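You operate a simulated robot arm through the tools that you are given. There is no shell and no other tool. Be economical: measure what you need, move in short steps, check, and stop when the job is done.

You are at the controls of a simulated robot arm. One attempt, no reset.

Task
Finish the green valve's seat test and sort it by the display.
Fine: shut the blue air handle, wait for the result, vent to zero, then free the clamp; PASS to the green tray, LEAK to the red.
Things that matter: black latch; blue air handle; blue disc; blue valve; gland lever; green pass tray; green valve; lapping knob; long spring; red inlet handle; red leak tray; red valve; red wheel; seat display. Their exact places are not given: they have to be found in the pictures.

The check looks at the end state, three seconds after you hand in, the way a careful person would. Anything else that was tipped, shoved, dropped, spilled or broken makes it a failure.

Robot
A 6-joint arm with a fingered hand on a trunk, on a base that drives. Base frame: it is fixed to the floor where the robot stands at the start and does not move with it; the origin is under the middle of the robot, x ahead of it, y to its left, z up. Units: m, degrees, N and s.
With the tool pointing down near the work surface it reaches from about 0.24 to 0.56 m from the robot's upright axis, wherever it stands. Its first joint turns from -166.0 to 166.0 degrees. Places, roughly: black latch [0.5, -0.5, 0.9]; blue air handle [0.5, 0, 0.8]; gland lever [0.7, -0.3, 0.9]; green pass tray [0.5, 0.1, 0.8]; lapping knob [0.5, -1, 0.8]; red inlet handle [0.5, -0.2, 0.8]; red leak tray [0.5, 0.3, 0.8]; red wheel [0.6, -0.2, 0.9]; seat display [0.7, 0.3, 0.8]; seat gauge [0.7, -0.1, 0.8]; test holder [0.6, 0, 0.8]; yellow clamp [0.6, -0.1, 0.9]; yellow vent button [0.5, -0.1, 0.8]. Payload 3.1 kg.
The tool frame sits at the grasp point between the pads (the TCP): z along the fingers, y along the line on which they close. The tips reach 0.022 m beyond it. The gripper opens to 0.132 m. The gripper's body begins 0.06 m behind the TCP. The gripper is a hand of 4 fingers: y runs from the thumb to the fingers, the wrist lies at [0, 0, -0.218] in the tool frame, and closing takes about 1.5 s.
Orientation is told as [roll, pitch, yaw] about the base's x, y, z axes, in that order, counted from this pose: with the fingers straight down and closing along the base's y, the tool's x points along the base's -x, its y along +y and its z along -z.

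Tools
- The arm moves only by the tool arm_command. Its argument "targets" is a list that holds one entry, the list of rows, each a list of 7 numbers: the turn, a rotation vector about the tool's x, y, z in degrees, then the shift along the tool's x, y, z in m, then the opening, from 0 (shut) to 1 (fully open). In form: [[[ax, ay, az, x, y, z, jaw], ...]]. A call has 1 to 8 rows; each row shifts and turns the commanded pose from where the row before left it, along the tool's axes as they then stand. A row lasts 0.2 s, in which the tool goes at most 0.05 m and 8.6 degrees; a call with a longer step from one row to the next is refused whole, and so is a gripper value outside its range. A pose out of reach is approached as far as the arm can. The call stops where the force on the tool passes 90 N (or 10 N more than at its start, if that is more) or the arm is blocked; 0.2 s more then pass. Each finger travels about 0.153 m/s and halts on what it meets, pressing with about 23 N; the grip force reading is that of the motor and also rises with nothing between the fingers. The clock runs only during rows and for 0.2 s after the last one: add rows that do not move to give the fingers time. It gives the time, the measured TCP pose, the force on the tool (base axes), the opening and the grip force at its end, in the units of the frame above (readings bear some noise), with the torque about the TCP (base axes, N m) and any sound that the robot's microphone picked up.
- Cameras (640 x 400 px; columns grow to the right, rows downward): "scene" is now at [0.0119, 0.1401, 1.5856]; the picture's right is [-0.11, -0.99, 0.00], its down [-0.81, 0.09, -0.57] and it looks along [0.57, -0.06, -0.82] (base axes); focal length 255 px, centre (320, 200). "wrist" rides on the gripper at [0.053, -0.053, -0.084] in the tool frame; the picture's right is [0.71, 0.71, 0.00], its down [-0.53, 0.53, -0.67] and it looks along [-0.47, 0.47, 0.74] (tool axes); focal length 247 px, centre (320, 200).
- grab_frame(camera): a new picture of that camera. It takes no simulated time.
- slide_trunk(by): slides the trunk up (or, below 0, down) by that many m; the arm and the scene camera ride with it, the base frame stays. It gives what a move gives, with no picture.
- drive_base(legs): drives the robot by 1 to 6 legs, each [ahead, left, turn to the left] in m, m and degrees, along the robot's own axes; the way and the turn of a leg run together, so that a leg with both is an arc; at most 1.5 m and 180 degrees a leg. The arm and the cameras ride along, it lands a little off, and it stops where it bumps. It gives what a move gives.
- preshape(shape): the hand has 4 fingers and takes this shape, open, in about a second: jaw (thumb against the fingers, like two jaws); tri (thumb and two fingers); tip (a fingertip pinch); poke (one finger out to press); point (the index stretched); flat (the hand flat); cup (the hand cupped); fist (a fist). The gripper value then closes the fingers along that shape, each until it touches; the sizes above hold for jaw. It gives what a move gives, with no picture.
- pan_tilt(pan, tilt): turns the head with the scene camera to pan (to the left, within 155 degrees either way) and tilt (down, from -29 to 69), counted from straight ahead of the robot. It gives what a move gives.
- measure_at(camera, pixels): there is no depth. For up to 12 entries [column, row, z] of the newest picture of that camera ("zoom" is the newest enlarged one), the place [x, y] in the base frame at which the ray of that pixel passes the height z, good to about 0.002 m. It takes no simulated time.
- inspect(camera, box): a new picture of the part [left, top, right, bottom] of that camera's present view, enlarged. It takes no simulated time.
- sign_off(): hands the job in; it is judged then, once.

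Keep the steps short. Do not move on a guess: measure, check each grasp and each placing, and mend mistakes. In all there are 80 turns and 52 pictures (those below and enlarged ones count). Leave the gripper open and the arm clear of the work at the hand-in unless told otherwise, and finish with a single line.

The tools are called after "Call:" as name(argument=value, ...) on one line, values as JSON. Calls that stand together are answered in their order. arm_command: Moves the arm, as the interface text tells. Its arguments: {"type":"object","properties":{"targets":{"type":"array","items":{"type":"array","items":{"type":"array","items":{"type":"number"}}}}},"required":["targets"]} The other tools are called the same way: slide_trunk (by) slides the trunk up or down; preshape (shape) gives the hand a shape; drive_base (legs) drives the base; pan_tilt (pan, tilt) turns the head that bears the scene camera; grab_frame (camera) takes a picture; measure_at (camera, pixels) gives the place at which the rays of pixels pass given heights; inspect (camera, box) takes an enlarged picture of a part of a camera's view; sign_off () hands the job in.

At the start:

```text
time: 0.0
ee_pos: [0.4106, -0.0191, 1.1139]
ee_rot: [0.0, 0.0, 0.0]
force: [-0.1, -0.3, 0.0]
torque: [-0.01, 0.0, -0.02]
opening: 0.132
finger_force: 0.1
shape: jaw
trunk travel left (down, up): [-0.275, 0.111]
robot x, y, heading: [0.003, -0.0002, -0.1]
head pan, tilt: [-6.4, 55.0]
```

scene: 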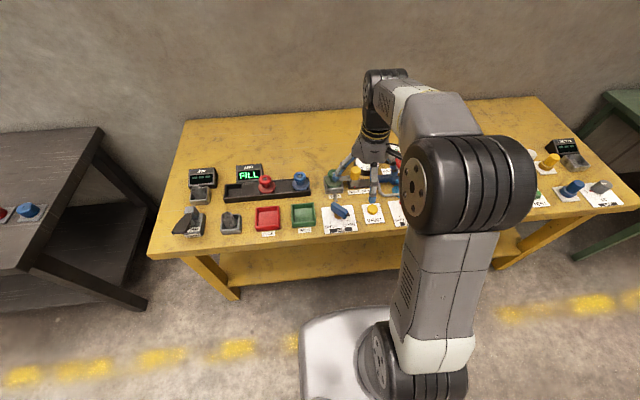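
wrist: 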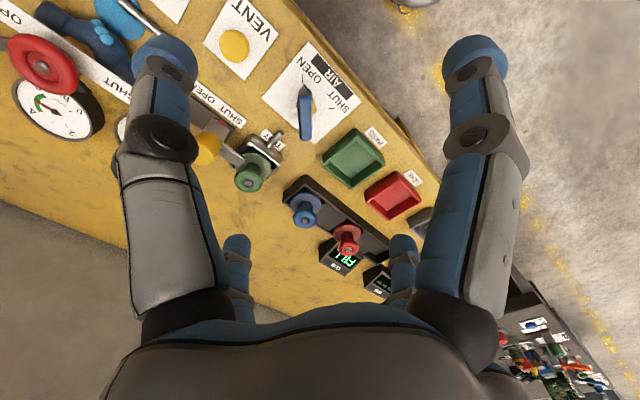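

The display reads FILL. I'll enlarge the key parts of both views.

Call:
inspect(camera="scene", box=[170, 140, 420, 250])

Call:
inspect(camera="wrist", box=[160, 20, 440, 300])

Call:
inspect(camera="wrist", box=[0, 0, 280, 175])

```text
2.56 times, centred on (295, 195) of scene
```

zoom: 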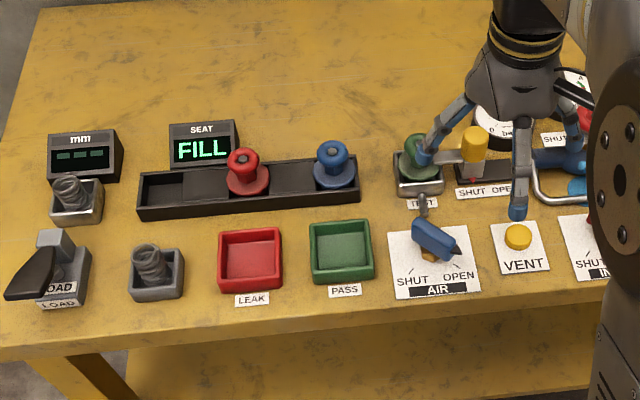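

```text
1.43 times, centred on (300, 160) of wrist
```

zoom: 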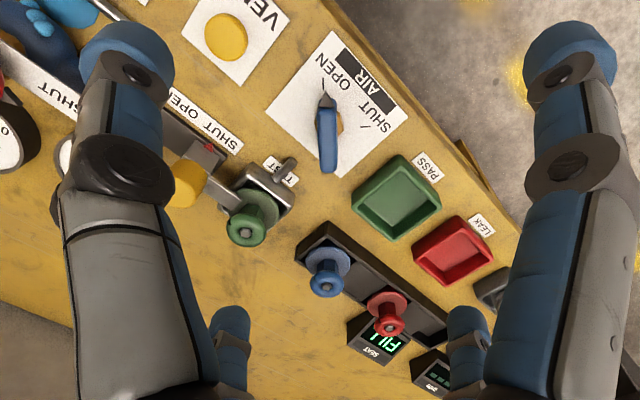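

```text
2.29 times, centred on (140, 88) of wrist
```

zoom: 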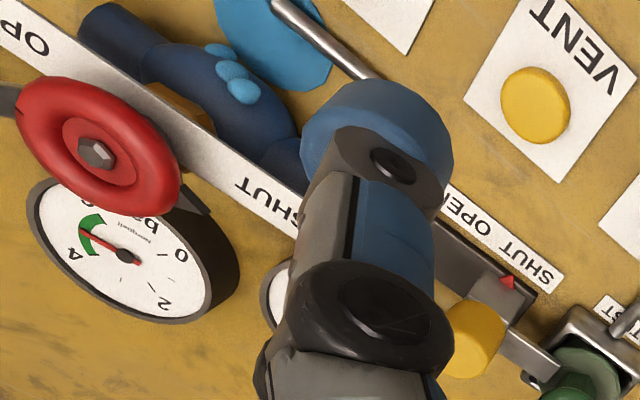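

I'll pull the arm back and to the right so both cameras see the test station unobstructed.

Call:
arm_command(targets=[[[0, 0, 0, 0.025, -0.04, 0, 1], [0, 0, 0, 0.025, -0.04, 0, 1], [0, 0, 0, 0.025, -0.04, 0, 1], [0, 0, 0, 0.025, -0.04, 0, 1], [0, 0, 0, 0.0, -0.04, 0, 1]]])

Call:
grab_frame(camera="wrist")

Call:
inspect(camera="scene", box=[290, 140, 450, 240])

```text
time: 1.2
ee_pos: [0.3116, -0.2195, 1.1144]
ee_rot: [0.0, 0.1, 0.0]
force: [0.5, -0.8, -0.5]
torque: [0.0, 0.0, 0.02]
opening: 0.132
finger_force: 0.1
shape: jaw
trunk travel left (down, up): [-0.275, 0.111]
robot x, y, heading: [0.0011, 0.0022, -0.1]
head pan, tilt: [-6.4, 55.0]
```

```text
46 pictures are left
```

wrist: 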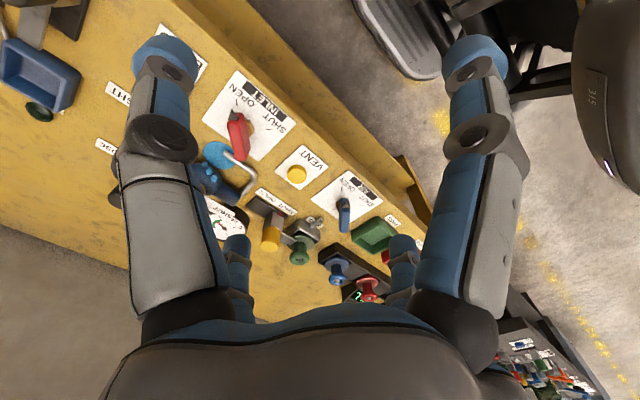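

```text
4.00 times, centred on (370, 190) of scene
```

zoom: 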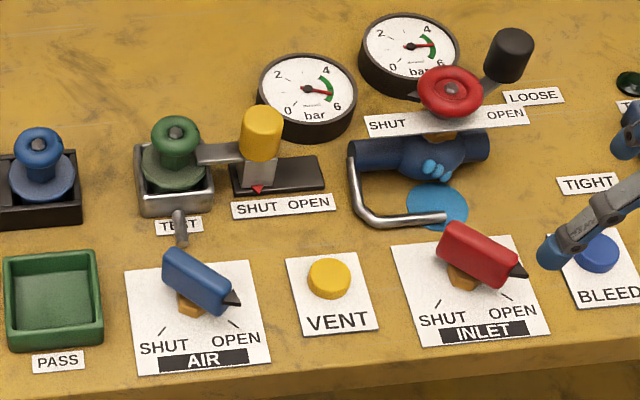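

The view is clear now. The air handle's dark tip points at OPEN, and the clamp's red pointer is at SHUT. I'll measure the main points and read the display.

Call:
measure_at(camera="zoom", pixels=[[185, 310, 0.81], [237, 303, 0.84], [168, 262, 0.84], [200, 280, 0.85], [160, 330, 0.808], [235, 325, 0.808], [330, 275, 0.83], [262, 115, 0.9], [258, 190, 0.825], [175, 130, 0.87], [175, 190, 0.81], [52, 295, 0.81]])

Call:
inspect(camera="scene", box=[180, 150, 340, 250])

```text
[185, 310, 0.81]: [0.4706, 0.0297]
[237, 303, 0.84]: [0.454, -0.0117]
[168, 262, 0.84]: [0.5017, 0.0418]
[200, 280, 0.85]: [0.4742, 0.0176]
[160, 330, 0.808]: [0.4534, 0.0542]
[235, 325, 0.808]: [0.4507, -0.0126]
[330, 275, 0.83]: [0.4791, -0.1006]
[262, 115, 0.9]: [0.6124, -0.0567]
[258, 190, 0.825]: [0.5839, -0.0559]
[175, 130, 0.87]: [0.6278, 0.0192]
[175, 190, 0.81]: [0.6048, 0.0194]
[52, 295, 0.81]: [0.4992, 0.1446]
```

```text
4.00 times, centred on (260, 200) of scene
```

zoom: 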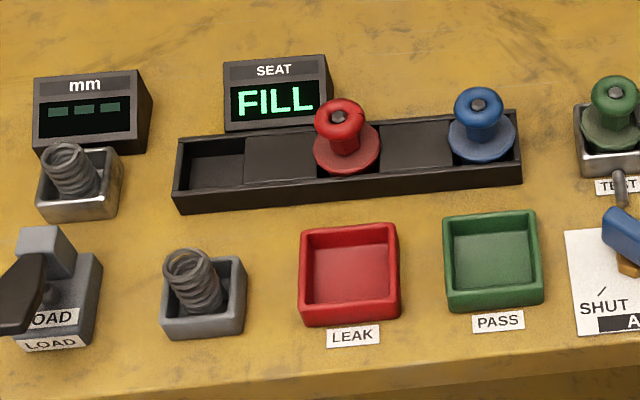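

I'll zoom the wrist view on the same spot, to triangulate heights.

Call:
inspect(camera="wrist", box=[250, 140, 410, 290])

```text
2.67 times, centred on (330, 215) of wrist
```

zoom: 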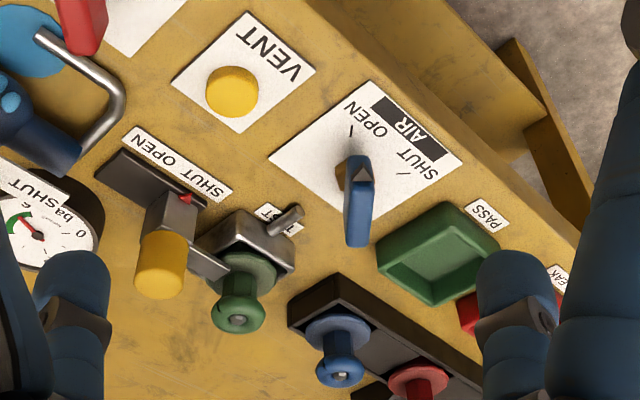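

Call:
measure_at(camera="zoom", pixels=[[357, 245, 0.84], [357, 245, 0.86], [352, 158, 0.83], [352, 158, 0.85], [231, 92, 0.82], [231, 92, 0.83], [160, 280, 0.88], [160, 280, 0.9], [237, 320, 0.86], [237, 320, 0.88], [185, 200, 0.82], [352, 132, 0.808]])

```text
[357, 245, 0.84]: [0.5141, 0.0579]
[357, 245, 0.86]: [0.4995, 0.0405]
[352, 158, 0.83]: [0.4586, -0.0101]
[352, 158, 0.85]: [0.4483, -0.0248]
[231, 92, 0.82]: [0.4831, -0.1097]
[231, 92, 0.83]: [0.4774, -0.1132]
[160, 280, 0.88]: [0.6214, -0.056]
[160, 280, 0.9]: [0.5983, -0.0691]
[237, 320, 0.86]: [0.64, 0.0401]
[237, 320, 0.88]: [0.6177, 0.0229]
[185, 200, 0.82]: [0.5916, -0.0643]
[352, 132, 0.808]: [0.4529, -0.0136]
```

The fingers look like a cross-shaped claw in this shape. Before using them I'll check how they close in "jaw", then in "tip".

Call:
arm_command(targets=[[[0, 0, 0, 0, 0, 0, 0.3], [0, 0, 0, 0, 0, 0, 0.3], [0, 0, 0, 0, 0, 0, 0.3], [0, 0, 0, 0, 0, 0, 0.3], [0, 0, 0, 0, 0, 0, 0.3], [0, 0, 0, 0, 0, 0, 0.3]]])

Call:
grab_frame(camera="wrist")

Call:
preshape(shape="poke")

Call:
grab_frame(camera="wrist")

```text
time: 2.6
ee_pos: [0.3111, -0.2183, 1.1141]
ee_rot: [0.0, -0.1, -0.1]
force: [0.6, -0.8, -0.3]
torque: [0.01, -0.01, 0.0]
opening: 0.0404
finger_force: 0.1
shape: jaw
trunk travel left (down, up): [-0.275, 0.111]
robot x, y, heading: [0.0009, -0.0003, 0.3]
head pan, tilt: [-6.4, 55.0]
```

```text
42 pictures are left
```

wrist: 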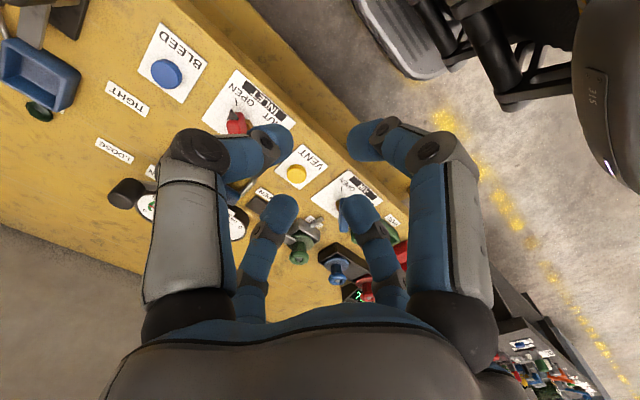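

```text
time: 3.5
ee_pos: [0.3112, -0.2184, 1.1129]
ee_rot: [0.0, 0.1, 0.0]
force: [-0.5, 0.5, -0.2]
torque: [0.03, -0.01, 0.03]
opening: 0.0
finger_force: 0.0
shape: poke
trunk travel left (down, up): [-0.275, 0.111]
robot x, y, heading: [0.0008, 0.0011, 0.1]
head pan, tilt: [-6.4, 55.0]
```

```text
41 pictures are left
```

wrist: 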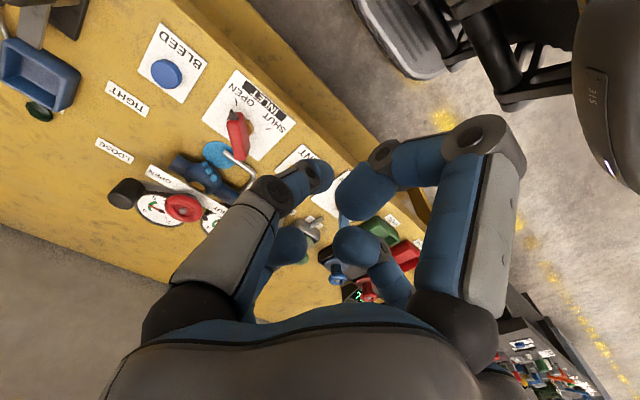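

In "poke" one fingertip sits on the tool axis. I'll use it to push the air handle's tip round from OPEN to SHUT, hovering to the right of the handle first.

Call:
arm_command(targets=[[[0, 0, 0, -0.022, 0.0235, 0.025, 0], [0, 0, 0, -0.022, 0.0235, 0.025, 0], [0, 0, 0, -0.022, 0.0235, 0.025, 0], [0, 0, 0, -0.022, 0.0235, 0.025, 0], [0, 0, 0, -0.022, 0.0235, 0.025, 0], [0, 0, 0, -0.022, 0.0235, 0.025, 0], [0, 0, 0, -0.022, 0.0235, 0.025, 0], [0, 0, 0, -0.022, 0.0235, 0.025, 0]]])

Call:
grab_frame(camera="wrist")

Call:
inspect(camera="scene", box=[290, 140, 450, 240])

```text
time: 5.3
ee_pos: [0.487, -0.0303, 0.9125]
ee_rot: [0.0, -0.1, 0.0]
force: [1.1, -0.1, -0.2]
torque: [0.02, 0.03, -0.02]
opening: 0.0
finger_force: 23.3
shape: jaw
trunk travel left (down, up): [-0.275, 0.111]
robot x, y, heading: [0.0001, 0.0042, 0.2]
head pan, tilt: [-6.4, 55.0]
```

```text
40 pictures are left
```

wrist: 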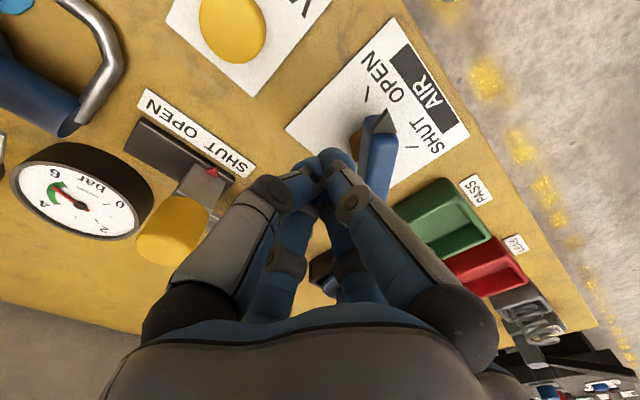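

```text
4.00 times, centred on (370, 190) of scene
```

zoom: 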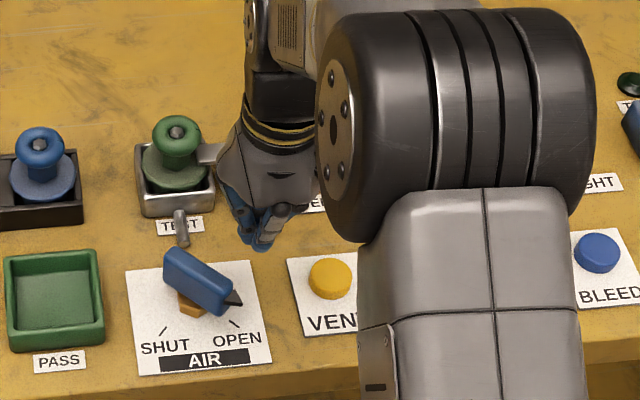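

The hand is now a closed claw with the tips together, which also works as a pusher. I'll refine the handle's position from this closer picture.

Call:
measure_at(camera="wrist", pixels=[[388, 116, 0.835], [388, 116, 0.85], [365, 120, 0.855], [380, 200, 0.855], [370, 97, 0.808], [410, 148, 0.808], [354, 145, 0.815], [325, 160, 0.9], [232, 30, 0.82]])

```text
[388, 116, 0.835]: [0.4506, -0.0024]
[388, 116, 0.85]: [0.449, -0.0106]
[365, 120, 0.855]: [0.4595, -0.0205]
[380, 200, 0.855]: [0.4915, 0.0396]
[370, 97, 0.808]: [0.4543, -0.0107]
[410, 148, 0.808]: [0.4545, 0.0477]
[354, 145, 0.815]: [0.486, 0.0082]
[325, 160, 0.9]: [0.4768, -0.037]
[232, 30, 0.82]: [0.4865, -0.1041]
```

Handle tip is near (0.450, -0.008), tail (0.495, 0.041), pivot about (0.475, 0.018). I'll go down beside it to tip height 0.824 and begin the sweep.

Call:
arm_command(targets=[[[0, 0, 0, 0, 0, 0.034, 0], [0, 0, 0, 0, 0, 0.033, 0], [0, 0, 0, 0, 0, 0, 0], [0, 0, 0, 0.012, 0.0105, 0, 0], [0, 0, 0, 0.016, 0.0035, 0, 0], [0, 0, 0, 0.013, 0.01, 0, 0], [0, 0, 0, 0, 0, 0, 0]]])

Call:
grab_frame(camera="wrist")

```text
time: 6.9
ee_pos: [0.4448, -0.007, 0.8472]
ee_rot: [-0.1, -0.1, 0.0]
force: [0.2, 0.2, -0.7]
torque: [0.03, -0.01, 0.03]
opening: 0.0001
finger_force: 23.0
shape: jaw
trunk travel left (down, up): [-0.275, 0.111]
robot x, y, heading: [0.0032, 0.0014, 0.0]
head pan, tilt: [-6.4, 55.0]
```

```text
38 pictures are left
```

wrist: 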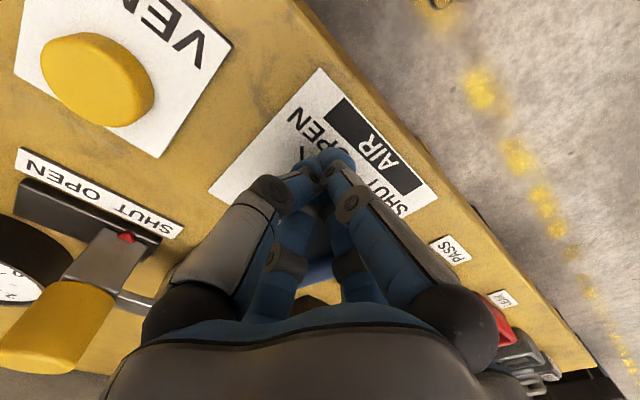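

The handle is moving without resistance, so I'll continue the arc and then check.

Call:
arm_command(targets=[[[0, 0, 0, 0.007, 0.014, 0, 0], [0, 0, 0, 0.001, 0.0165, 0, 0], [0, 0, 0, -0.002, 0.0065, 0, 0], [0, 0, 0, 0, 0, 0, 0]]])

Call:
inspect(camera="scene", box=[290, 140, 450, 240])

```text
time: 7.9
ee_pos: [0.4343, 0.023, 0.848]
ee_rot: [0.2, 0.4, -0.3]
force: [-21.4, -38.3, 2.1]
torque: [0.57, -0.38, -0.77]
opening: 0.0002
finger_force: 23.0
shape: jaw
trunk travel left (down, up): [-0.275, 0.111]
robot x, y, heading: [-0.0017, -0.0001, -0.3]
head pan, tilt: [-6.4, 55.0]
```

```text
4.00 times, centred on (370, 190) of scene
```

zoom: 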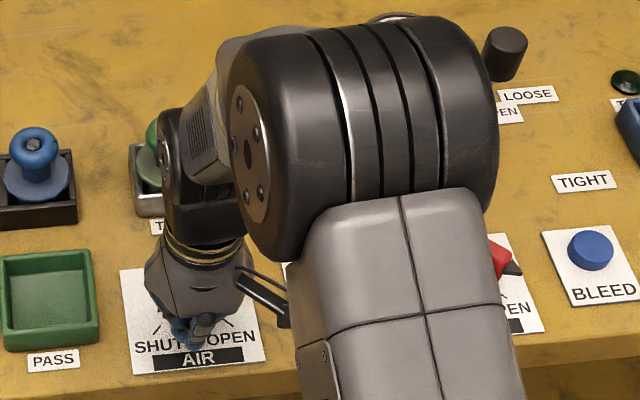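

About 44 N of resistance now, so the handle is likely at its stop. I'll back off, rise and look.

Call:
arm_command(targets=[[[0, 0, 0, 0.01, -0.015, 0, 0], [0, 0, 0, 0.01, -0.02, -0.01, 0], [0, 0, 0, 0.01, -0.02, -0.04, 0], [0, 0, 0, 0.01, -0.025, -0.04, 0], [0, 0, 0, 0.01, -0.03, -0.03, 0], [0, 0, 0, 0.01, -0.03, -0.03, 0]]])

Call:
inspect(camera="scene", box=[230, 120, 440, 250])

Call:
grab_frame(camera="wrist")

```text
time: 9.3
ee_pos: [0.379, -0.1101, 0.9972]
ee_rot: [0.0, -0.1, 0.0]
force: [0.4, 0.5, 0.5]
torque: [-0.02, 0.01, 0.0]
opening: 0.0
finger_force: 22.5
shape: jaw
trunk travel left (down, up): [-0.275, 0.111]
robot x, y, heading: [0.003, -0.0031, -0.2]
head pan, tilt: [-6.4, 55.0]
```

```text
3.05 times, centred on (335, 185) of scene
```

zoom: 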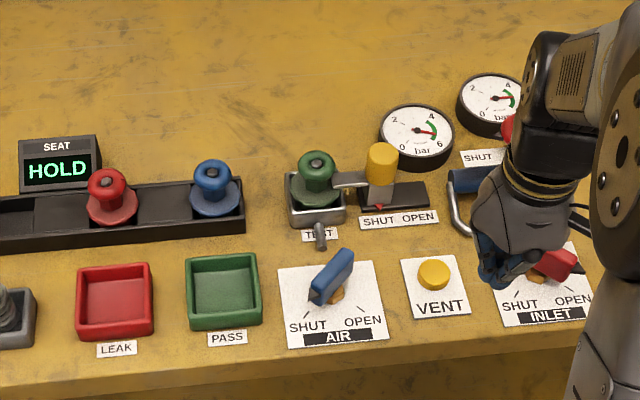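

```text
35 pictures are left
```

wrist: 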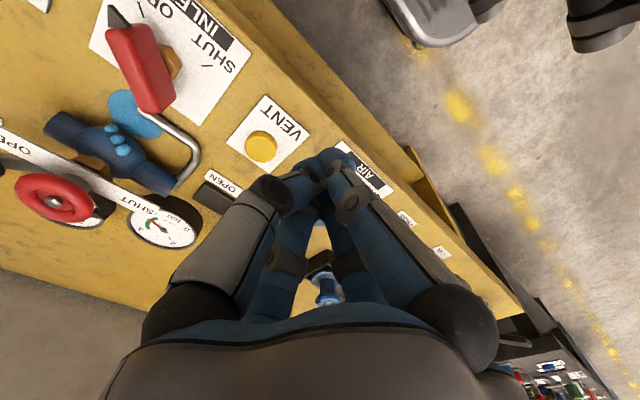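

The display reads HOLD and the handle sits at SHUT. While it measures, I'll hover above the vent button at about (0.482, -0.104).

Call:
arm_command(targets=[[[0, 0, 0, -0.035, 0.002, 0.02, 0], [0, 0, 0, -0.035, 0.002, 0.02, 0], [0, 0, 0, -0.032, 0.002, 0.02, 0], [0, 0, 0, 0, 0, 0, 0], [0, 0, 0, 0, 0, 0, 0], [0, 0, 0, 0, 0, 0, 0], [0, 0, 0, 0, 0, 0, 0], [0, 0, 0, 0, 0, 0, 0]]])

Call:
arm_command(targets=[[[0, 0, 0, 0, 0, 0, 0], [0, 0, 0, 0, 0, 0, 0], [0, 0, 0, 0, 0, 0, 0], [0, 0, 0, 0, 0, 0, 0], [0, 0, 0, 0, 0, 0, 0], [0, 0, 0, 0, 0, 0, 0], [0, 0, 0, 0, 0, 0, 0], [0, 0, 0, 0, 0, 0, 0]]])

Call:
arm_command(targets=[[[0, 0, 0, 0, 0, 0, 0], [0, 0, 0, 0, 0, 0, 0], [0, 0, 0, 0, 0, 0, 0], [0, 0, 0, 0, 0, 0, 0], [0, 0, 0, 0, 0, 0, 0], [0, 0, 0, 0, 0, 0, 0], [0, 0, 0, 0, 0, 0, 0], [0, 0, 0, 0, 0, 0, 0]]])

Call:
inspect(camera="scene", box=[200, 130, 440, 280])

Call:
grab_frame(camera="wrist")

```text
time: 11.1
ee_pos: [0.4818, -0.1039, 0.9362]
ee_rot: [0.0, 0.0, 0.0]
force: [0.2, 0.0, 0.2]
torque: [0.02, 0.03, 0.01]
opening: 0.0001
finger_force: 23.4
shape: jaw
trunk travel left (down, up): [-0.275, 0.111]
robot x, y, heading: [0.0023, -0.0011, -0.2]
head pan, tilt: [-6.4, 55.0]
```

```text
time: 12.9
ee_pos: [0.4819, -0.1039, 0.936]
ee_rot: [0.1, 0.0, -0.1]
force: [-0.6, 0.4, -0.1]
torque: [0.01, -0.02, 0.01]
opening: 0.0002
finger_force: 23.0
shape: jaw
trunk travel left (down, up): [-0.275, 0.111]
robot x, y, heading: [0.0008, 0.0025, -0.0]
head pan, tilt: [-6.4, 55.0]
```

```text
time: 14.7
ee_pos: [0.481, -0.1042, 0.9362]
ee_rot: [0.0, 0.0, 0.1]
force: [0.1, 0.4, -0.2]
torque: [0.03, 0.0, 0.05]
opening: 0.0
finger_force: 22.6
shape: jaw
trunk travel left (down, up): [-0.275, 0.111]
robot x, y, heading: [-0.0032, 0.0029, 0.2]
head pan, tilt: [-6.4, 55.0]
```

```text
2.67 times, centred on (320, 205) of scene
```

zoom: 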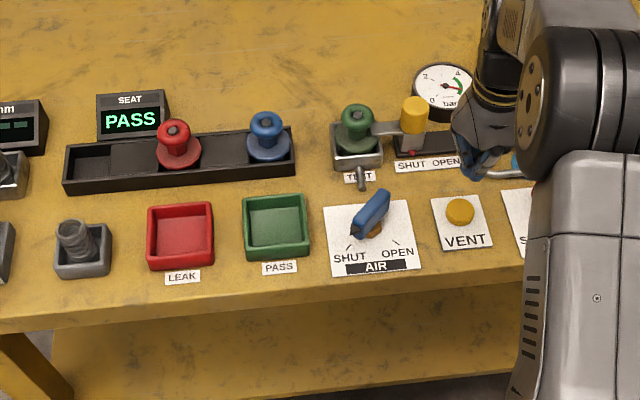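

```text
33 pictures are left
```

wrist: 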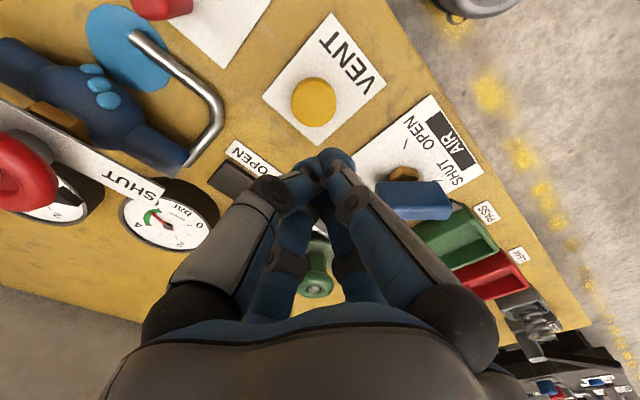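

The display reads PASS. I'll measure the button at pixel (313, 97) before pressing it.

Call:
measure_at(camera="wrist", pixels=[[314, 97, 0.82], [314, 97, 0.83], [313, 125, 0.808], [358, 290, 0.87]])

Call:
measure_at(camera="zoom", pixels=[[460, 209, 0.82], [460, 209, 0.83], [265, 228, 0.81], [276, 228, 0.808]])

```text
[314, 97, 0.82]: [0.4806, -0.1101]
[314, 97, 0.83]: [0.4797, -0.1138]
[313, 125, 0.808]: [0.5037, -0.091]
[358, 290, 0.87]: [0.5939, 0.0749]
```

```text
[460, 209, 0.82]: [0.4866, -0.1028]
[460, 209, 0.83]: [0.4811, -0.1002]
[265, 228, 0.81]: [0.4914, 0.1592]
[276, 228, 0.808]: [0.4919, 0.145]
```

Button centre is about (0.483, -0.107). I'll descend and press gently.

Call:
arm_command(targets=[[[0, 0, 0, -0.002, -0.003, 0.04, 0], [0, 0, 0, 0, 0, 0.035, 0], [0, 0, 0, 0, 0, 0.012, 0], [0, 0, 0, 0, 0, 0.005, 0], [0, 0, 0, 0, 0, 0, 0]]])

Call:
inspect(camera="wrist", box=[0, 0, 400, 250])

```text
time: 15.9
ee_pos: [0.4828, -0.1065, 0.8432]
ee_rot: [0.0, 0.0, -0.1]
force: [0.0, 0.2, 1.6]
torque: [-0.03, 0.02, 0.02]
opening: 0.0002
finger_force: 23.2
shape: jaw
trunk travel left (down, up): [-0.275, 0.111]
robot x, y, heading: [-0.0007, -0.0023, -0.1]
head pan, tilt: [-6.4, 55.0]
```

```text
1.60 times, centred on (200, 125) of wrist
```

zoom: 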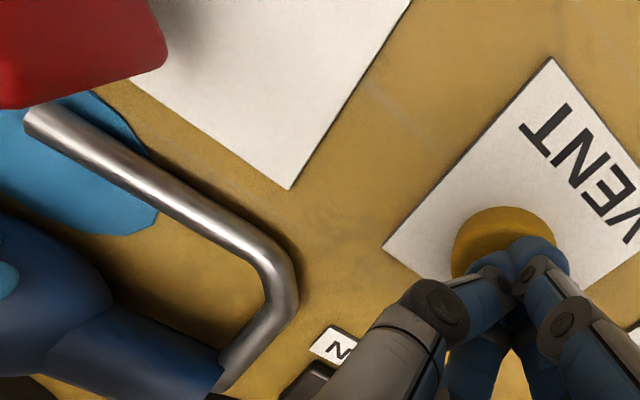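

Just in contact at 1.6 N. I'll press a little further and hold.

Call:
arm_command(targets=[[[0, 0, 0, 0, 0, 0.004, 0], [0, 0, 0, 0, 0, 0.004, 0], [0, 0, 0, 0, 0, 0, 0], [0, 0, 0, 0, 0, 0, 0], [0, 0, 0, 0, 0, 0, 0], [0, 0, 0, 0, 0, 0, 0]]])

Call:
inspect(camera="scene", box=[200, 130, 440, 280])

```text
time: 17.3
ee_pos: [0.483, -0.1064, 0.8377]
ee_rot: [0.0, -0.2, -0.1]
force: [0.4, -0.1, 10.4]
torque: [0.02, 0.0, -0.02]
opening: 0.0
finger_force: 22.7
shape: jaw
trunk travel left (down, up): [-0.275, 0.111]
robot x, y, heading: [-0.0014, 0.0019, -0.1]
head pan, tilt: [-6.4, 55.0]
heard: click
```

```text
2.67 times, centred on (320, 205) of scene
```

zoom: 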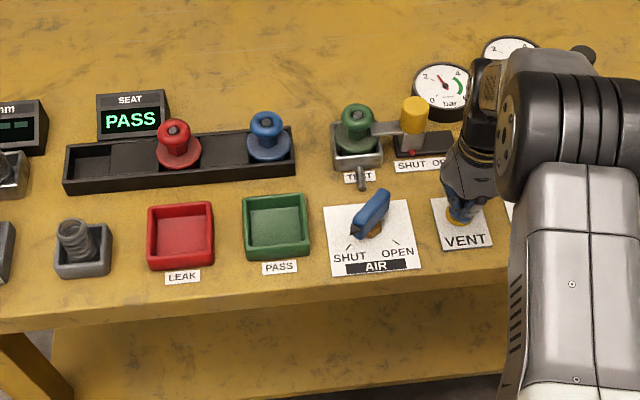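

A click, and the gauge is falling. I'll hold until it reads zero.

Call:
arm_command(targets=[[[0, 0, 0, 0, 0, 0, 0], [0, 0, 0, 0, 0, 0, 0], [0, 0, 0, 0, 0, 0, 0], [0, 0, 0, 0, 0, 0, 0], [0, 0, 0, 0, 0, 0, 0], [0, 0, 0, 0, 0, 0, 0], [0, 0, 0, 0, 0, 0, 0], [0, 0, 0, 0, 0, 0, 0]]])

Call:
arm_command(targets=[[[0, 0, 0, 0, 0, 0, 0], [0, 0, 0, 0, 0, 0, 0], [0, 0, 0, 0, 0, 0, 0], [0, 0, 0, 0, 0, 0, 0], [0, 0, 0, 0, 0, 0, 0], [0, 0, 0, 0, 0, 0, 0], [0, 0, 0, 0, 0, 0, 0], [0, 0, 0, 0, 0, 0, 0]]])

Call:
inspect(camera="scene", box=[300, 130, 420, 205])

```text
time: 19.1
ee_pos: [0.4824, -0.1065, 0.8373]
ee_rot: [0.1, -0.1, 0.1]
force: [2.6, -0.4, 11.3]
torque: [-0.02, -0.04, -0.02]
opening: 0.0003
finger_force: 23.1
shape: jaw
trunk travel left (down, up): [-0.275, 0.111]
robot x, y, heading: [-0.0, 0.0035, -0.0]
head pan, tilt: [-6.4, 55.0]
```

```text
time: 20.9
ee_pos: [0.4833, -0.1058, 0.8373]
ee_rot: [0.1, -0.1, -0.1]
force: [2.7, -0.7, 12.8]
torque: [-0.04, -0.01, -0.03]
opening: 0.0003
finger_force: 23.3
shape: jaw
trunk travel left (down, up): [-0.275, 0.111]
robot x, y, heading: [0.0018, 0.0007, -0.1]
head pan, tilt: [-6.4, 55.0]
```

```text
5.33 times, centred on (360, 168) of scene
```

zoom: 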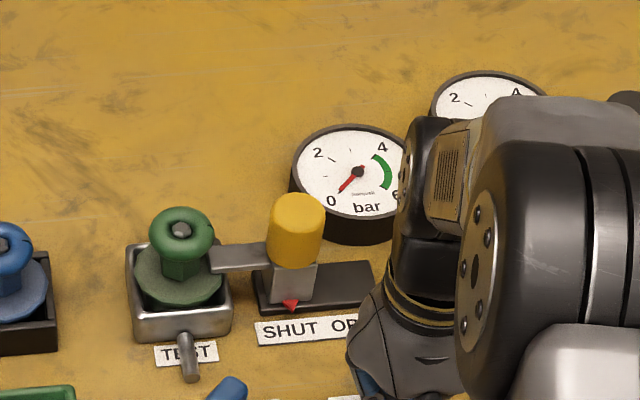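

The gauge reads zero. I'll release the button, back off to the left of the arm's usual place, and check how far the base can drive toward the table.

Call:
arm_command(targets=[[[0, 0, 0, 0, 0, -0.03, 0], [0, 0, 0, 0, 0, -0.05, 0], [0, 0, 0, 0, 0, -0.05, 0], [0, 0, 0, 0.03, -0.03, -0.04, 1], [0, 0, 0, 0.03, -0.03, -0.03, 1], [0, 0, 0, 0.04, -0.03, 0, 1], [0, 0, 0, 0.04, -0.02, 0, 1]]])

Call:
grab_frame(camera="scene")

Call:
inspect(camera="scene", box=[200, 130, 440, 280])

```text
refused: row 4 steps farther than a row can; nothing moved
```

```text
29 pictures are left
```

scene: 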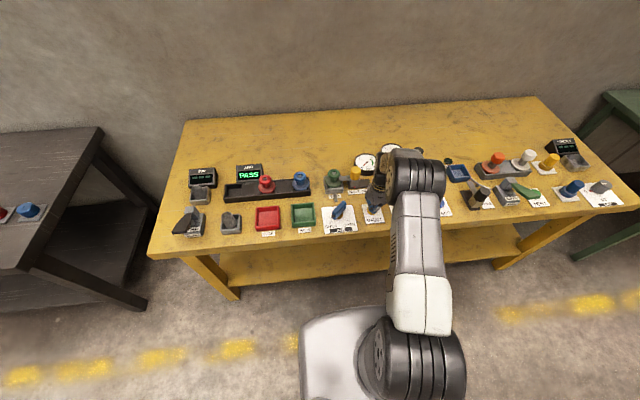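

```text
2.67 times, centred on (320, 205) of scene
```

zoom: 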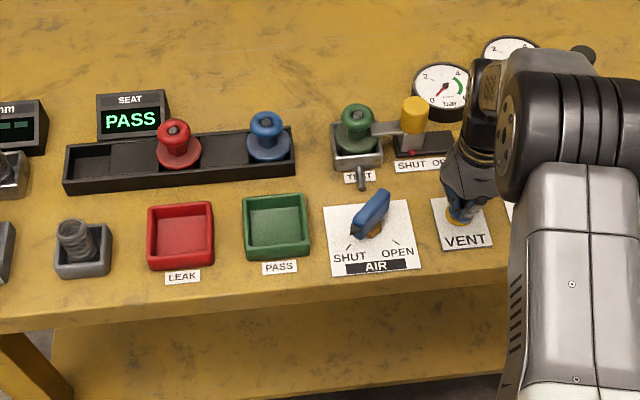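

A step was too long and the move was refused, so I'll reissue it in shorter steps. I'll also measure the base and shelf edges.

Call:
arm_command(targets=[[[0, 0, 0, 0, 0, -0.03, 0], [0, 0, 0, 0, 0, -0.05, 0], [0, 0, 0, 0, 0, -0.05, 0], [0, 0, 0, 0.02, -0.02, -0.035, 0], [0, 0, 0, 0.03, -0.02, -0.03, 0.3], [0, 0, 0, 0.04, -0.025, 0, 0.4], [0, 0, 0, 0.03, -0.025, 0, 0.45]]])

Call:
measure_at(camera="scene", pixels=[[335, 311, 0.3], [335, 311, 0.2], [335, 311, 0.1], [345, 271, 0.3], [345, 271, 0.2], [345, 240, 0.8], [310, 180, 0.83], [225, 188, 0.83]])

Call:
inspect(camera="scene", box=[280, 120, 440, 220])

```text
time: 22.5
ee_pos: [0.3625, -0.1978, 1.0322]
ee_rot: [0.1, 0.0, 0.1]
force: [0.1, -0.2, 0.4]
torque: [0.01, -0.01, 0.05]
opening: 0.0564
finger_force: 0.0
shape: jaw
trunk travel left (down, up): [-0.275, 0.111]
robot x, y, heading: [0.0017, -0.0024, 0.1]
head pan, tilt: [-6.4, 55.0]
```

```text
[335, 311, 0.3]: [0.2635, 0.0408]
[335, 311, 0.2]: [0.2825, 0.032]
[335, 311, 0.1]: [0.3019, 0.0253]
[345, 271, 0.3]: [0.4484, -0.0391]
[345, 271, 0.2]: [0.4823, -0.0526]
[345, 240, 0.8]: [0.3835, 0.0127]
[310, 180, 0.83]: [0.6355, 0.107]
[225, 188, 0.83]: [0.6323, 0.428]
```

```text
4.00 times, centred on (360, 170) of scene
```

zoom: 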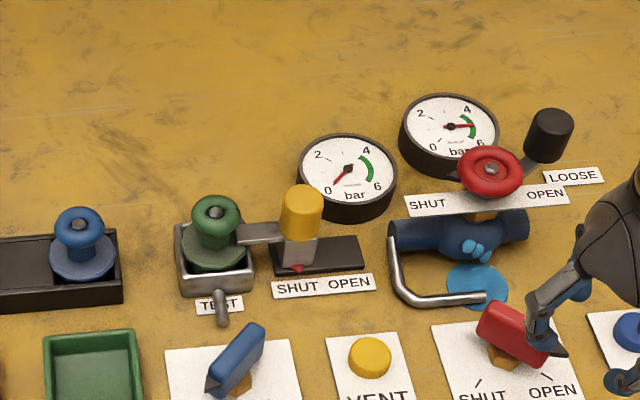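

The gauge stays at zero. The base front is at x≈0.30 and the shelf edge at ≈0.45, so I'll drive 0.11 m ahead to bring the clamp and holder into reach.

Call:
drive_base(legs=[[0.11, 0, 0]])

Call:
grab_frame(camera="scene")

Call:
grab_frame(camera="wrist")

```text
time: 23.7
ee_pos: [0.4747, -0.1972, 1.032]
ee_rot: [0.0, 0.1, 0.1]
force: [0.5, 0.6, -1.1]
torque: [0.02, 0.01, 0.0]
opening: 0.0563
finger_force: 0.0
shape: jaw
trunk travel left (down, up): [-0.275, 0.111]
robot x, y, heading: [0.1075, 0.0007, -0.2]
head pan, tilt: [-6.4, 55.0]
```

```text
26 pictures are left
```

scene: 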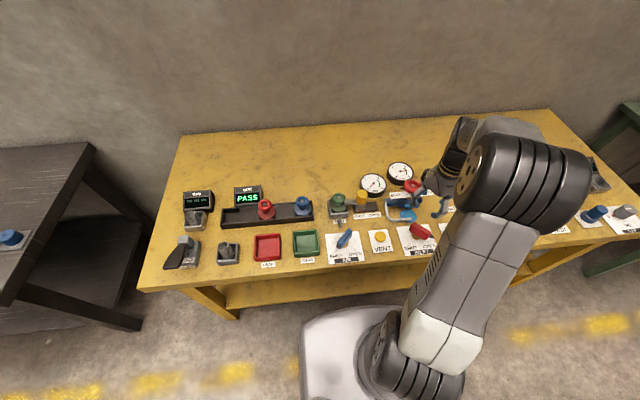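

```text
25 pictures are left
```

wrist: 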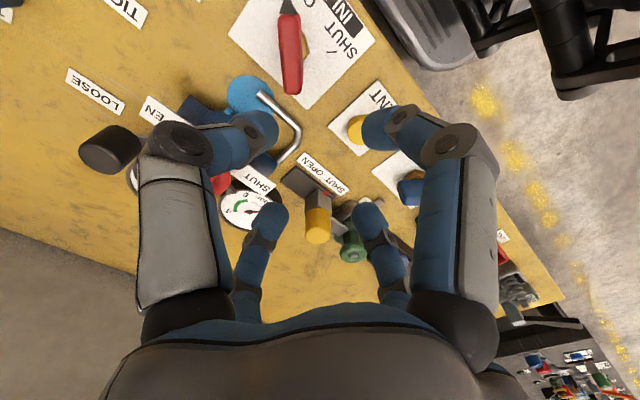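

Drove cleanly. I'll triangulate the yellow knob and the green valve knob from the two pictures.

Call:
measure_at(camera="wrist", pixels=[[318, 234, 0.88], [318, 234, 0.9], [352, 249, 0.86], [352, 249, 0.88], [318, 190, 0.83]])

Call:
measure_at(camera="scene", pixels=[[361, 192, 0.88], [361, 192, 0.9], [338, 198, 0.86], [338, 198, 0.88]])

```text
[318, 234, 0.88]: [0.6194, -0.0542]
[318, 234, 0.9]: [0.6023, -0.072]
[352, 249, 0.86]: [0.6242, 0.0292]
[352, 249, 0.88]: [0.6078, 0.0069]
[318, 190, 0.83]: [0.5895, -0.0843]
```

```text
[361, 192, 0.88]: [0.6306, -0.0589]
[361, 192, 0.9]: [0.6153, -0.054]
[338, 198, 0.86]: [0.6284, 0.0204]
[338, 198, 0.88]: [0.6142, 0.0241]
```

Yellow knob top is near (0.614, -0.058, 0.885) and the green knob near (0.617, 0.021, 0.87). I'll go above the yellow knob and turn the hand 45° so the fingers straddle the clamp arm diagonally.

Call:
arm_command(targets=[[[0, 0, 0, -0.0278, 0.0278, 0.01, 0.45], [0, 0, 0, -0.0278, 0.0278, 0.01, 0.45], [0, 0, 0, -0.0278, 0.0278, 0.01, 0.45], [0, 0, 0, -0.0278, 0.0278, 0.01, 0.45], [0, 0, 0, -0.0278, 0.0278, 0.01, 0.45]]])

Call:
arm_command(targets=[[[0, 0, 7.5, 0, 0, 0, 0.45], [0, 0, 7.5, 0, 0, 0, 0.45], [0, 0, 7.5, 0, 0, 0, 0.45], [0, 0, 7.5, 0, 0, 0, 0.45], [0, 0, 7.5, 0, 0, 0, 0.45], [0, 0, 7.5, 0, 0, 0, 0.45], [0, 0, 0, 0, 0, 0, 0.45]]])

Call:
grab_frame(camera="wrist")

```text
time: 24.9
ee_pos: [0.6123, -0.0563, 0.9808]
ee_rot: [0.0, 0.1, 0.0]
force: [0.4, -0.6, -0.3]
torque: [-0.03, 0.01, 0.0]
opening: 0.0565
finger_force: 0.0
shape: jaw
trunk travel left (down, up): [-0.275, 0.111]
robot x, y, heading: [0.1071, 0.0024, -0.2]
head pan, tilt: [-6.4, 55.0]
```

```text
time: 26.5
ee_pos: [0.6123, -0.0573, 0.9829]
ee_rot: [-0.1, 0.0, -45.1]
force: [-0.1, -0.1, 0.4]
torque: [-0.01, -0.03, 0.02]
opening: 0.0567
finger_force: 0.0
shape: jaw
trunk travel left (down, up): [-0.275, 0.111]
robot x, y, heading: [0.1137, 0.001, -0.0]
head pan, tilt: [-6.4, 55.0]
```

```text
24 pictures are left
```

wrist: 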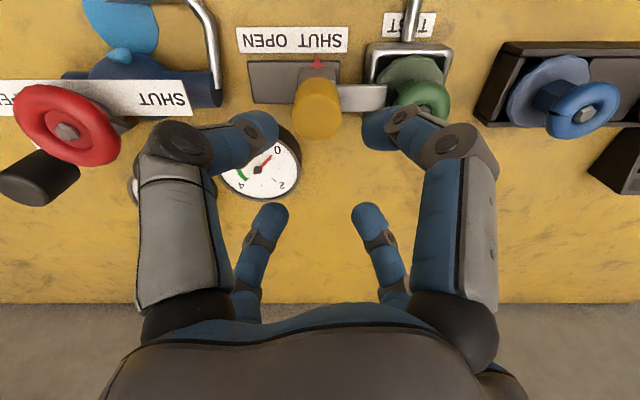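

Good view. I'll re-measure the knob's top face at (318, 124), the green knob and the clamp parts.

Call:
measure_at(camera="wrist", pixels=[[317, 122, 0.88], [317, 122, 0.89], [430, 97, 0.87], [317, 62, 0.82], [408, 48, 0.825], [250, 80, 0.815], [385, 95, 0.85]])

```text
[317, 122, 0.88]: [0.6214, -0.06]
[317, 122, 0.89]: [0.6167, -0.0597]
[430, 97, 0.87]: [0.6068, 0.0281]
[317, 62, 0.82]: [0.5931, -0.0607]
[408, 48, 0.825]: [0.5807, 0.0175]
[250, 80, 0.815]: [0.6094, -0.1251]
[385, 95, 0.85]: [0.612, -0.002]
```

Knob is at (0.615, -0.059). I'll go down around it, fingers at half opening.

Call:
arm_command(targets=[[[0, 0, 0, -0.0035, 0.0007, 0.04, 0.45], [0, 0, 0, 0, 0, 0.04, 0.45], [0, 0, 0, 0, 0, 0.018, 0.45], [0, 0, 0, 0, 0, 0, 0.45]]])

Call:
grab_frame(camera="wrist")

```text
time: 27.5
ee_pos: [0.6161, -0.0587, 0.8845]
ee_rot: [0.0, 0.0, -45.0]
force: [0.5, 0.6, 0.0]
torque: [0.0, -0.03, -0.01]
opening: 0.0562
finger_force: 0.1
shape: jaw
trunk travel left (down, up): [-0.275, 0.111]
robot x, y, heading: [0.1097, -0.0007, 0.0]
head pan, tilt: [-6.4, 55.0]
```

```text
23 pictures are left
```

wrist: 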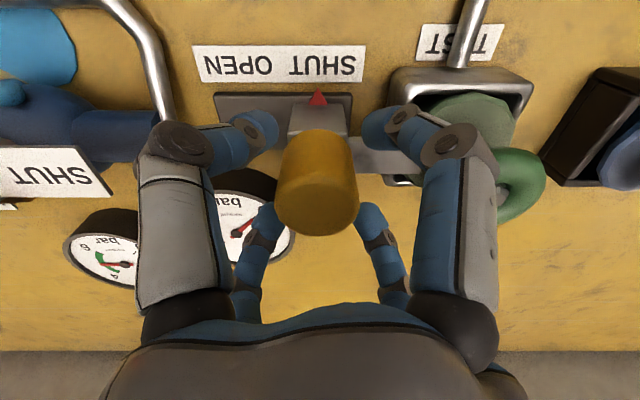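

The knob is centred between the fingers, so I'll close.

Call:
arm_command(targets=[[[0, 0, 0, 0, 0, 0, 0.3], [0, 0, 0, 0, 0, 0, 0.15], [0, 0, 0, 0, 0, 0, 0], [0, 0, 0, 0, 0, 0, 0], [0, 0, 0, 0, 0, 0, 0]]])

Call:
grab_frame(camera="wrist")

```text
time: 28.7
ee_pos: [0.6155, -0.0591, 0.8825]
ee_rot: [0.0, 0.0, -45.0]
force: [-0.4, -0.2, -3.5]
torque: [-0.04, 0.04, -0.01]
opening: 0.032
finger_force: 22.9
shape: tri
trunk travel left (down, up): [-0.275, 0.111]
robot x, y, heading: [0.1137, 0.0025, 0.3]
head pan, tilt: [-6.4, 55.0]
```

```text
22 pictures are left
```

wrist: 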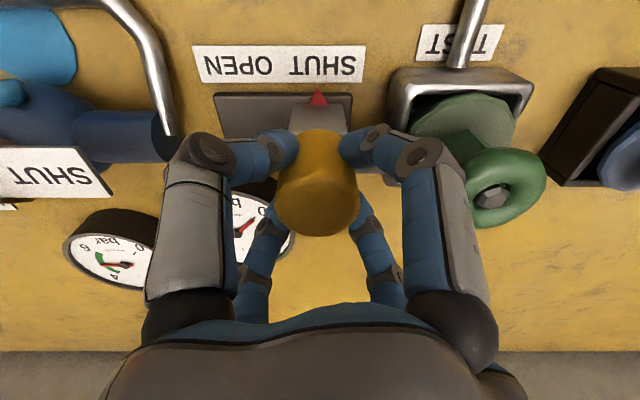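

The knob is gripped (0.032 opening, 23 N). I'll slide it toward OPEN (base -y) in small steps.

Call:
arm_command(targets=[[[0, 0, 0, -0.00566, -0.00566, 0, 0], [0, 0, 0, -0.00566, -0.00566, 0, 0], [0, 0, 0, -0.00566, -0.00566, 0, 0], [0, 0, 0, 0, 0, 0, 0]]])

Call:
grab_frame(camera="wrist")

```text
time: 29.7
ee_pos: [0.6159, -0.0835, 0.8832]
ee_rot: [-0.1, 0.1, -45.0]
force: [-0.4, -0.7, -9.8]
torque: [0.0, 0.02, 0.0]
opening: 0.0321
finger_force: 22.7
shape: tri
trunk travel left (down, up): [-0.275, 0.111]
robot x, y, heading: [0.1077, 0.0019, 0.1]
head pan, tilt: [-6.4, 55.0]
```

```text
21 pictures are left
```

wrist: 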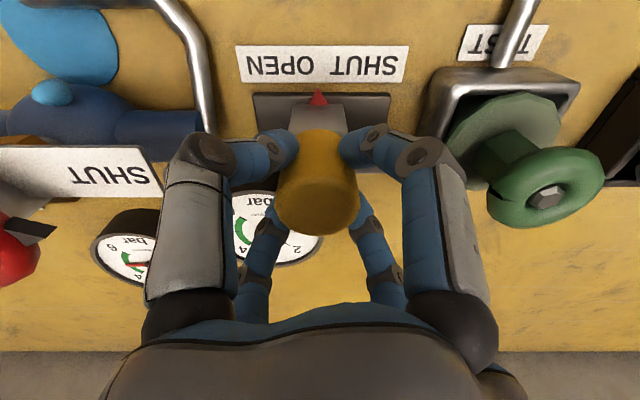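

It slides freely. The pointer is now between the words, so I'll continue to OPEN in small steps.

Call:
arm_command(targets=[[[0, 0, 0, -0.005, -0.005, 0, 0], [0, 0, 0, -0.005, -0.005, 0, 0], [0, 0, 0, -0.005, -0.005, 0, 0], [0, 0, 0, 0, 0, 0, 0]]])

Call:
grab_frame(camera="wrist")

```text
time: 30.7
ee_pos: [0.6152, -0.1037, 0.8828]
ee_rot: [-0.1, 0.1, -44.8]
force: [-1.9, 4.9, -12.8]
torque: [0.05, 0.03, -0.02]
opening: 0.0316
finger_force: 22.9
shape: tri
trunk travel left (down, up): [-0.275, 0.111]
robot x, y, heading: [0.11, -0.0008, -0.1]
head pan, tilt: [-6.4, 55.0]
```

```text
20 pictures are left
```

wrist: 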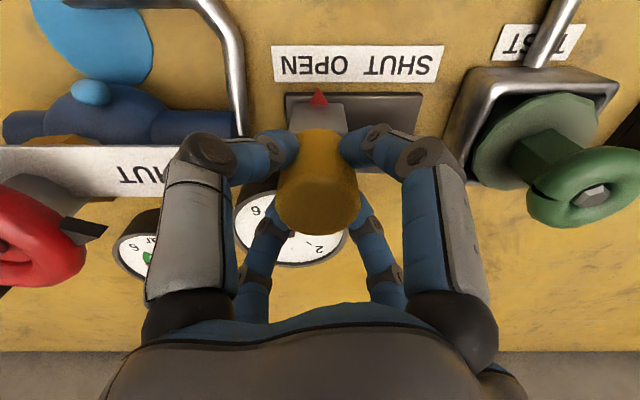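

The pointer is at OPEN and resistance is starting. I'll give one small nudge to confirm the stop, then open the hand slightly and rise.

Call:
arm_command(targets=[[[0, 0, 0, -0.0025, -0.0025, 0, 0], [0, 0, 0, 0, 0, 0, 0]]])

Call:
arm_command(targets=[[[0, 0, 0, 0, 0, 0, 0.3], [0, 0, 0, 0, 0, 0, 0.42], [0, 0, 0, 0, 0, 0, 0.42], [0, 0, 0, 0, 0, -0.04, 0.42], [0, 0, 0, 0, 0, -0.04, 0.42], [0, 0, 0, 0, 0, -0.03, 0.42], [0, 0, 0, 0, 0, 0, 0.42]]])

Call:
grab_frame(camera="wrist")

```text
time: 31.3
ee_pos: [0.6162, -0.1044, 0.8834]
ee_rot: [-0.1, 0.1, -44.8]
force: [-2.0, 18.2, -13.8]
torque: [0.31, 0.03, -0.01]
opening: 0.031
finger_force: 23.1
shape: tri
trunk travel left (down, up): [-0.275, 0.111]
robot x, y, heading: [0.1122, 0.0004, 0.1]
head pan, tilt: [-6.4, 55.0]
```

```text
time: 32.9
ee_pos: [0.6152, -0.1087, 0.9953]
ee_rot: [0.0, 0.0, -44.9]
force: [0.2, 0.0, 0.2]
torque: [-0.04, -0.02, 0.02]
opening: 0.0528
finger_force: 0.0
shape: jaw
trunk travel left (down, up): [-0.275, 0.111]
robot x, y, heading: [0.1051, 0.0008, 0.2]
head pan, tilt: [-6.4, 55.0]
```

```text
19 pictures are left
```

wrist: 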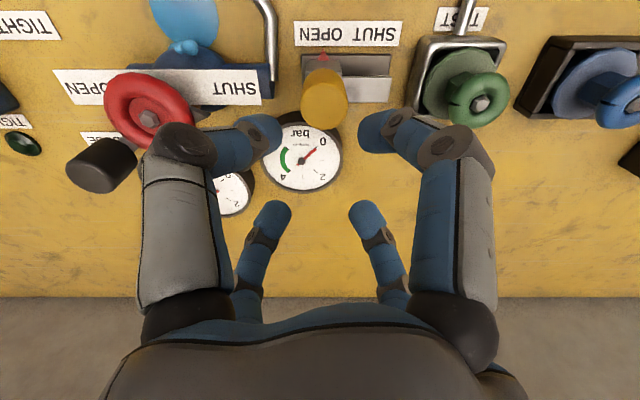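

Clamp confirmed at its OPEN stop (18 N) and clear of the valve. I'll move above the green valve.

Call:
arm_command(targets=[[[0, 0, 0, 0.023, 0.023, 0, 0.55], [0, 0, 0, 0.023, 0.023, 0, 0.55], [0, 0, 0, 0.023, 0.023, 0, 0.55], [0, 0, 0, 0.023, 0.023, 0, 0.55], [0, 0, 0, 0, 0, 0, 0.55], [0, 0, 0, 0, 0, 0, 0.55]]])

Call:
grab_frame(camera="wrist")

Call:
inspect(camera="scene", box=[220, 140, 420, 265])

```text
time: 34.3
ee_pos: [0.6163, 0.0215, 0.9936]
ee_rot: [-0.1, 0.0, -45.0]
force: [-0.2, 0.4, -0.2]
torque: [0.01, -0.02, 0.01]
opening: 0.0689
finger_force: 0.0
shape: jaw
trunk travel left (down, up): [-0.275, 0.111]
robot x, y, heading: [0.1067, -0.0009, 0.2]
head pan, tilt: [-6.4, 55.0]
```

```text
18 pictures are left
```

wrist: 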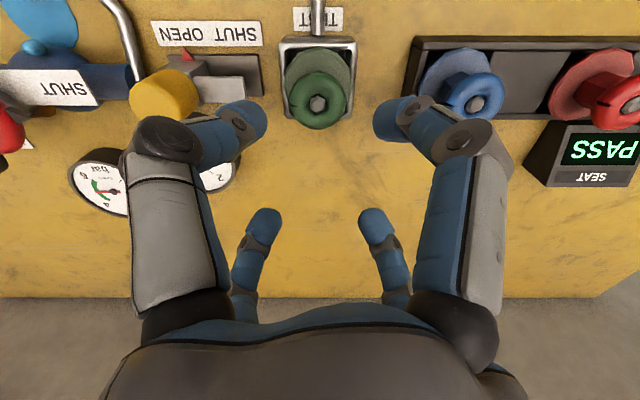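

```text
3.20 times, centred on (320, 202) of scene
```

zoom: 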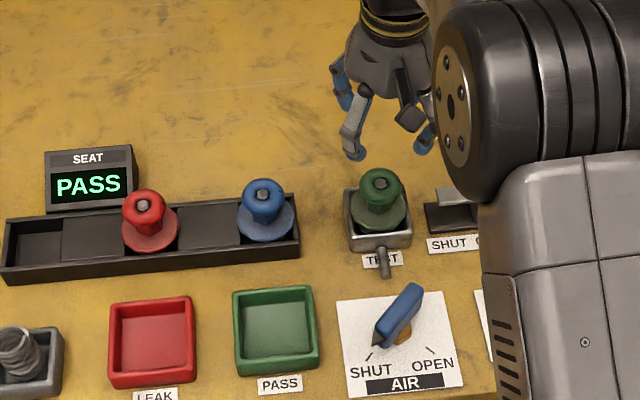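

Display still shows PASS. I'll triangulate the green valve's knob and the green tray.

Call:
measure_at(camera="wrist", pixels=[[318, 102, 0.86], [318, 102, 0.875], [318, 102, 0.89], [470, 102, 0.87]])

Call:
measure_at(camera="zoom", pixels=[[380, 184, 0.86], [380, 184, 0.875], [380, 184, 0.89], [276, 330, 0.815], [243, 295, 0.83], [307, 293, 0.83], [240, 368, 0.83], [318, 361, 0.83]])

```text
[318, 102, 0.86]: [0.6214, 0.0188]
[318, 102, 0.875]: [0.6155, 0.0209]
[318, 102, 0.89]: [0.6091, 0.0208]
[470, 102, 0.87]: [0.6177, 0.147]
```

```text
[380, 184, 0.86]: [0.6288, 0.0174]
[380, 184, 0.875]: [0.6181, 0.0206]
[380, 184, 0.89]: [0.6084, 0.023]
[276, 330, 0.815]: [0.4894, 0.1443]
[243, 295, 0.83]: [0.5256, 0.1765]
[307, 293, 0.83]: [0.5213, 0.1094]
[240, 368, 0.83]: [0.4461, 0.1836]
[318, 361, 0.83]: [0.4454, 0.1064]
```

Nut top is near (0.614, 0.021, 0.88), and the green tray centre is (0.485, 0.144). I'll descend around the valve's knob to TCP z≈0.868.

Call:
arm_command(targets=[[[0, 0, 0, 0.0014, -0.0014, 0.045, 0.55], [0, 0, 0, 0, 0, 0.045, 0.55], [0, 0, 0, 0, 0, 0.035, 0.55], [0, 0, 0, 0, 0, 0, 0.55]]])

Call:
grab_frame(camera="wrist")

```text
time: 35.3
ee_pos: [0.6119, 0.0202, 0.8685]
ee_rot: [0.0, 0.1, -45.1]
force: [-0.4, 0.8, 0.2]
torque: [-0.02, 0.01, 0.01]
opening: 0.0688
finger_force: 0.1
shape: jaw
trunk travel left (down, up): [-0.275, 0.111]
robot x, y, heading: [0.1116, -0.0023, 0.3]
head pan, tilt: [-6.4, 55.0]
```

```text
16 pictures are left
```

wrist: 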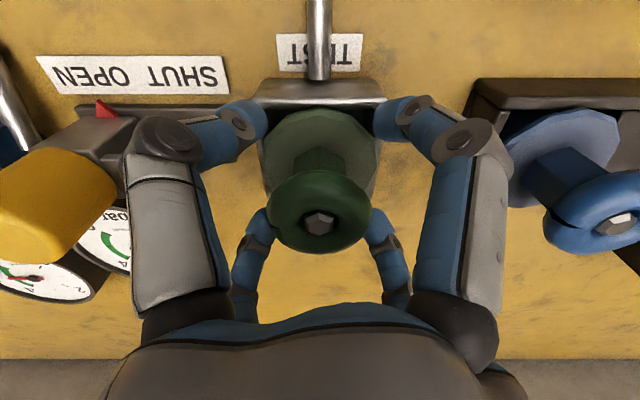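

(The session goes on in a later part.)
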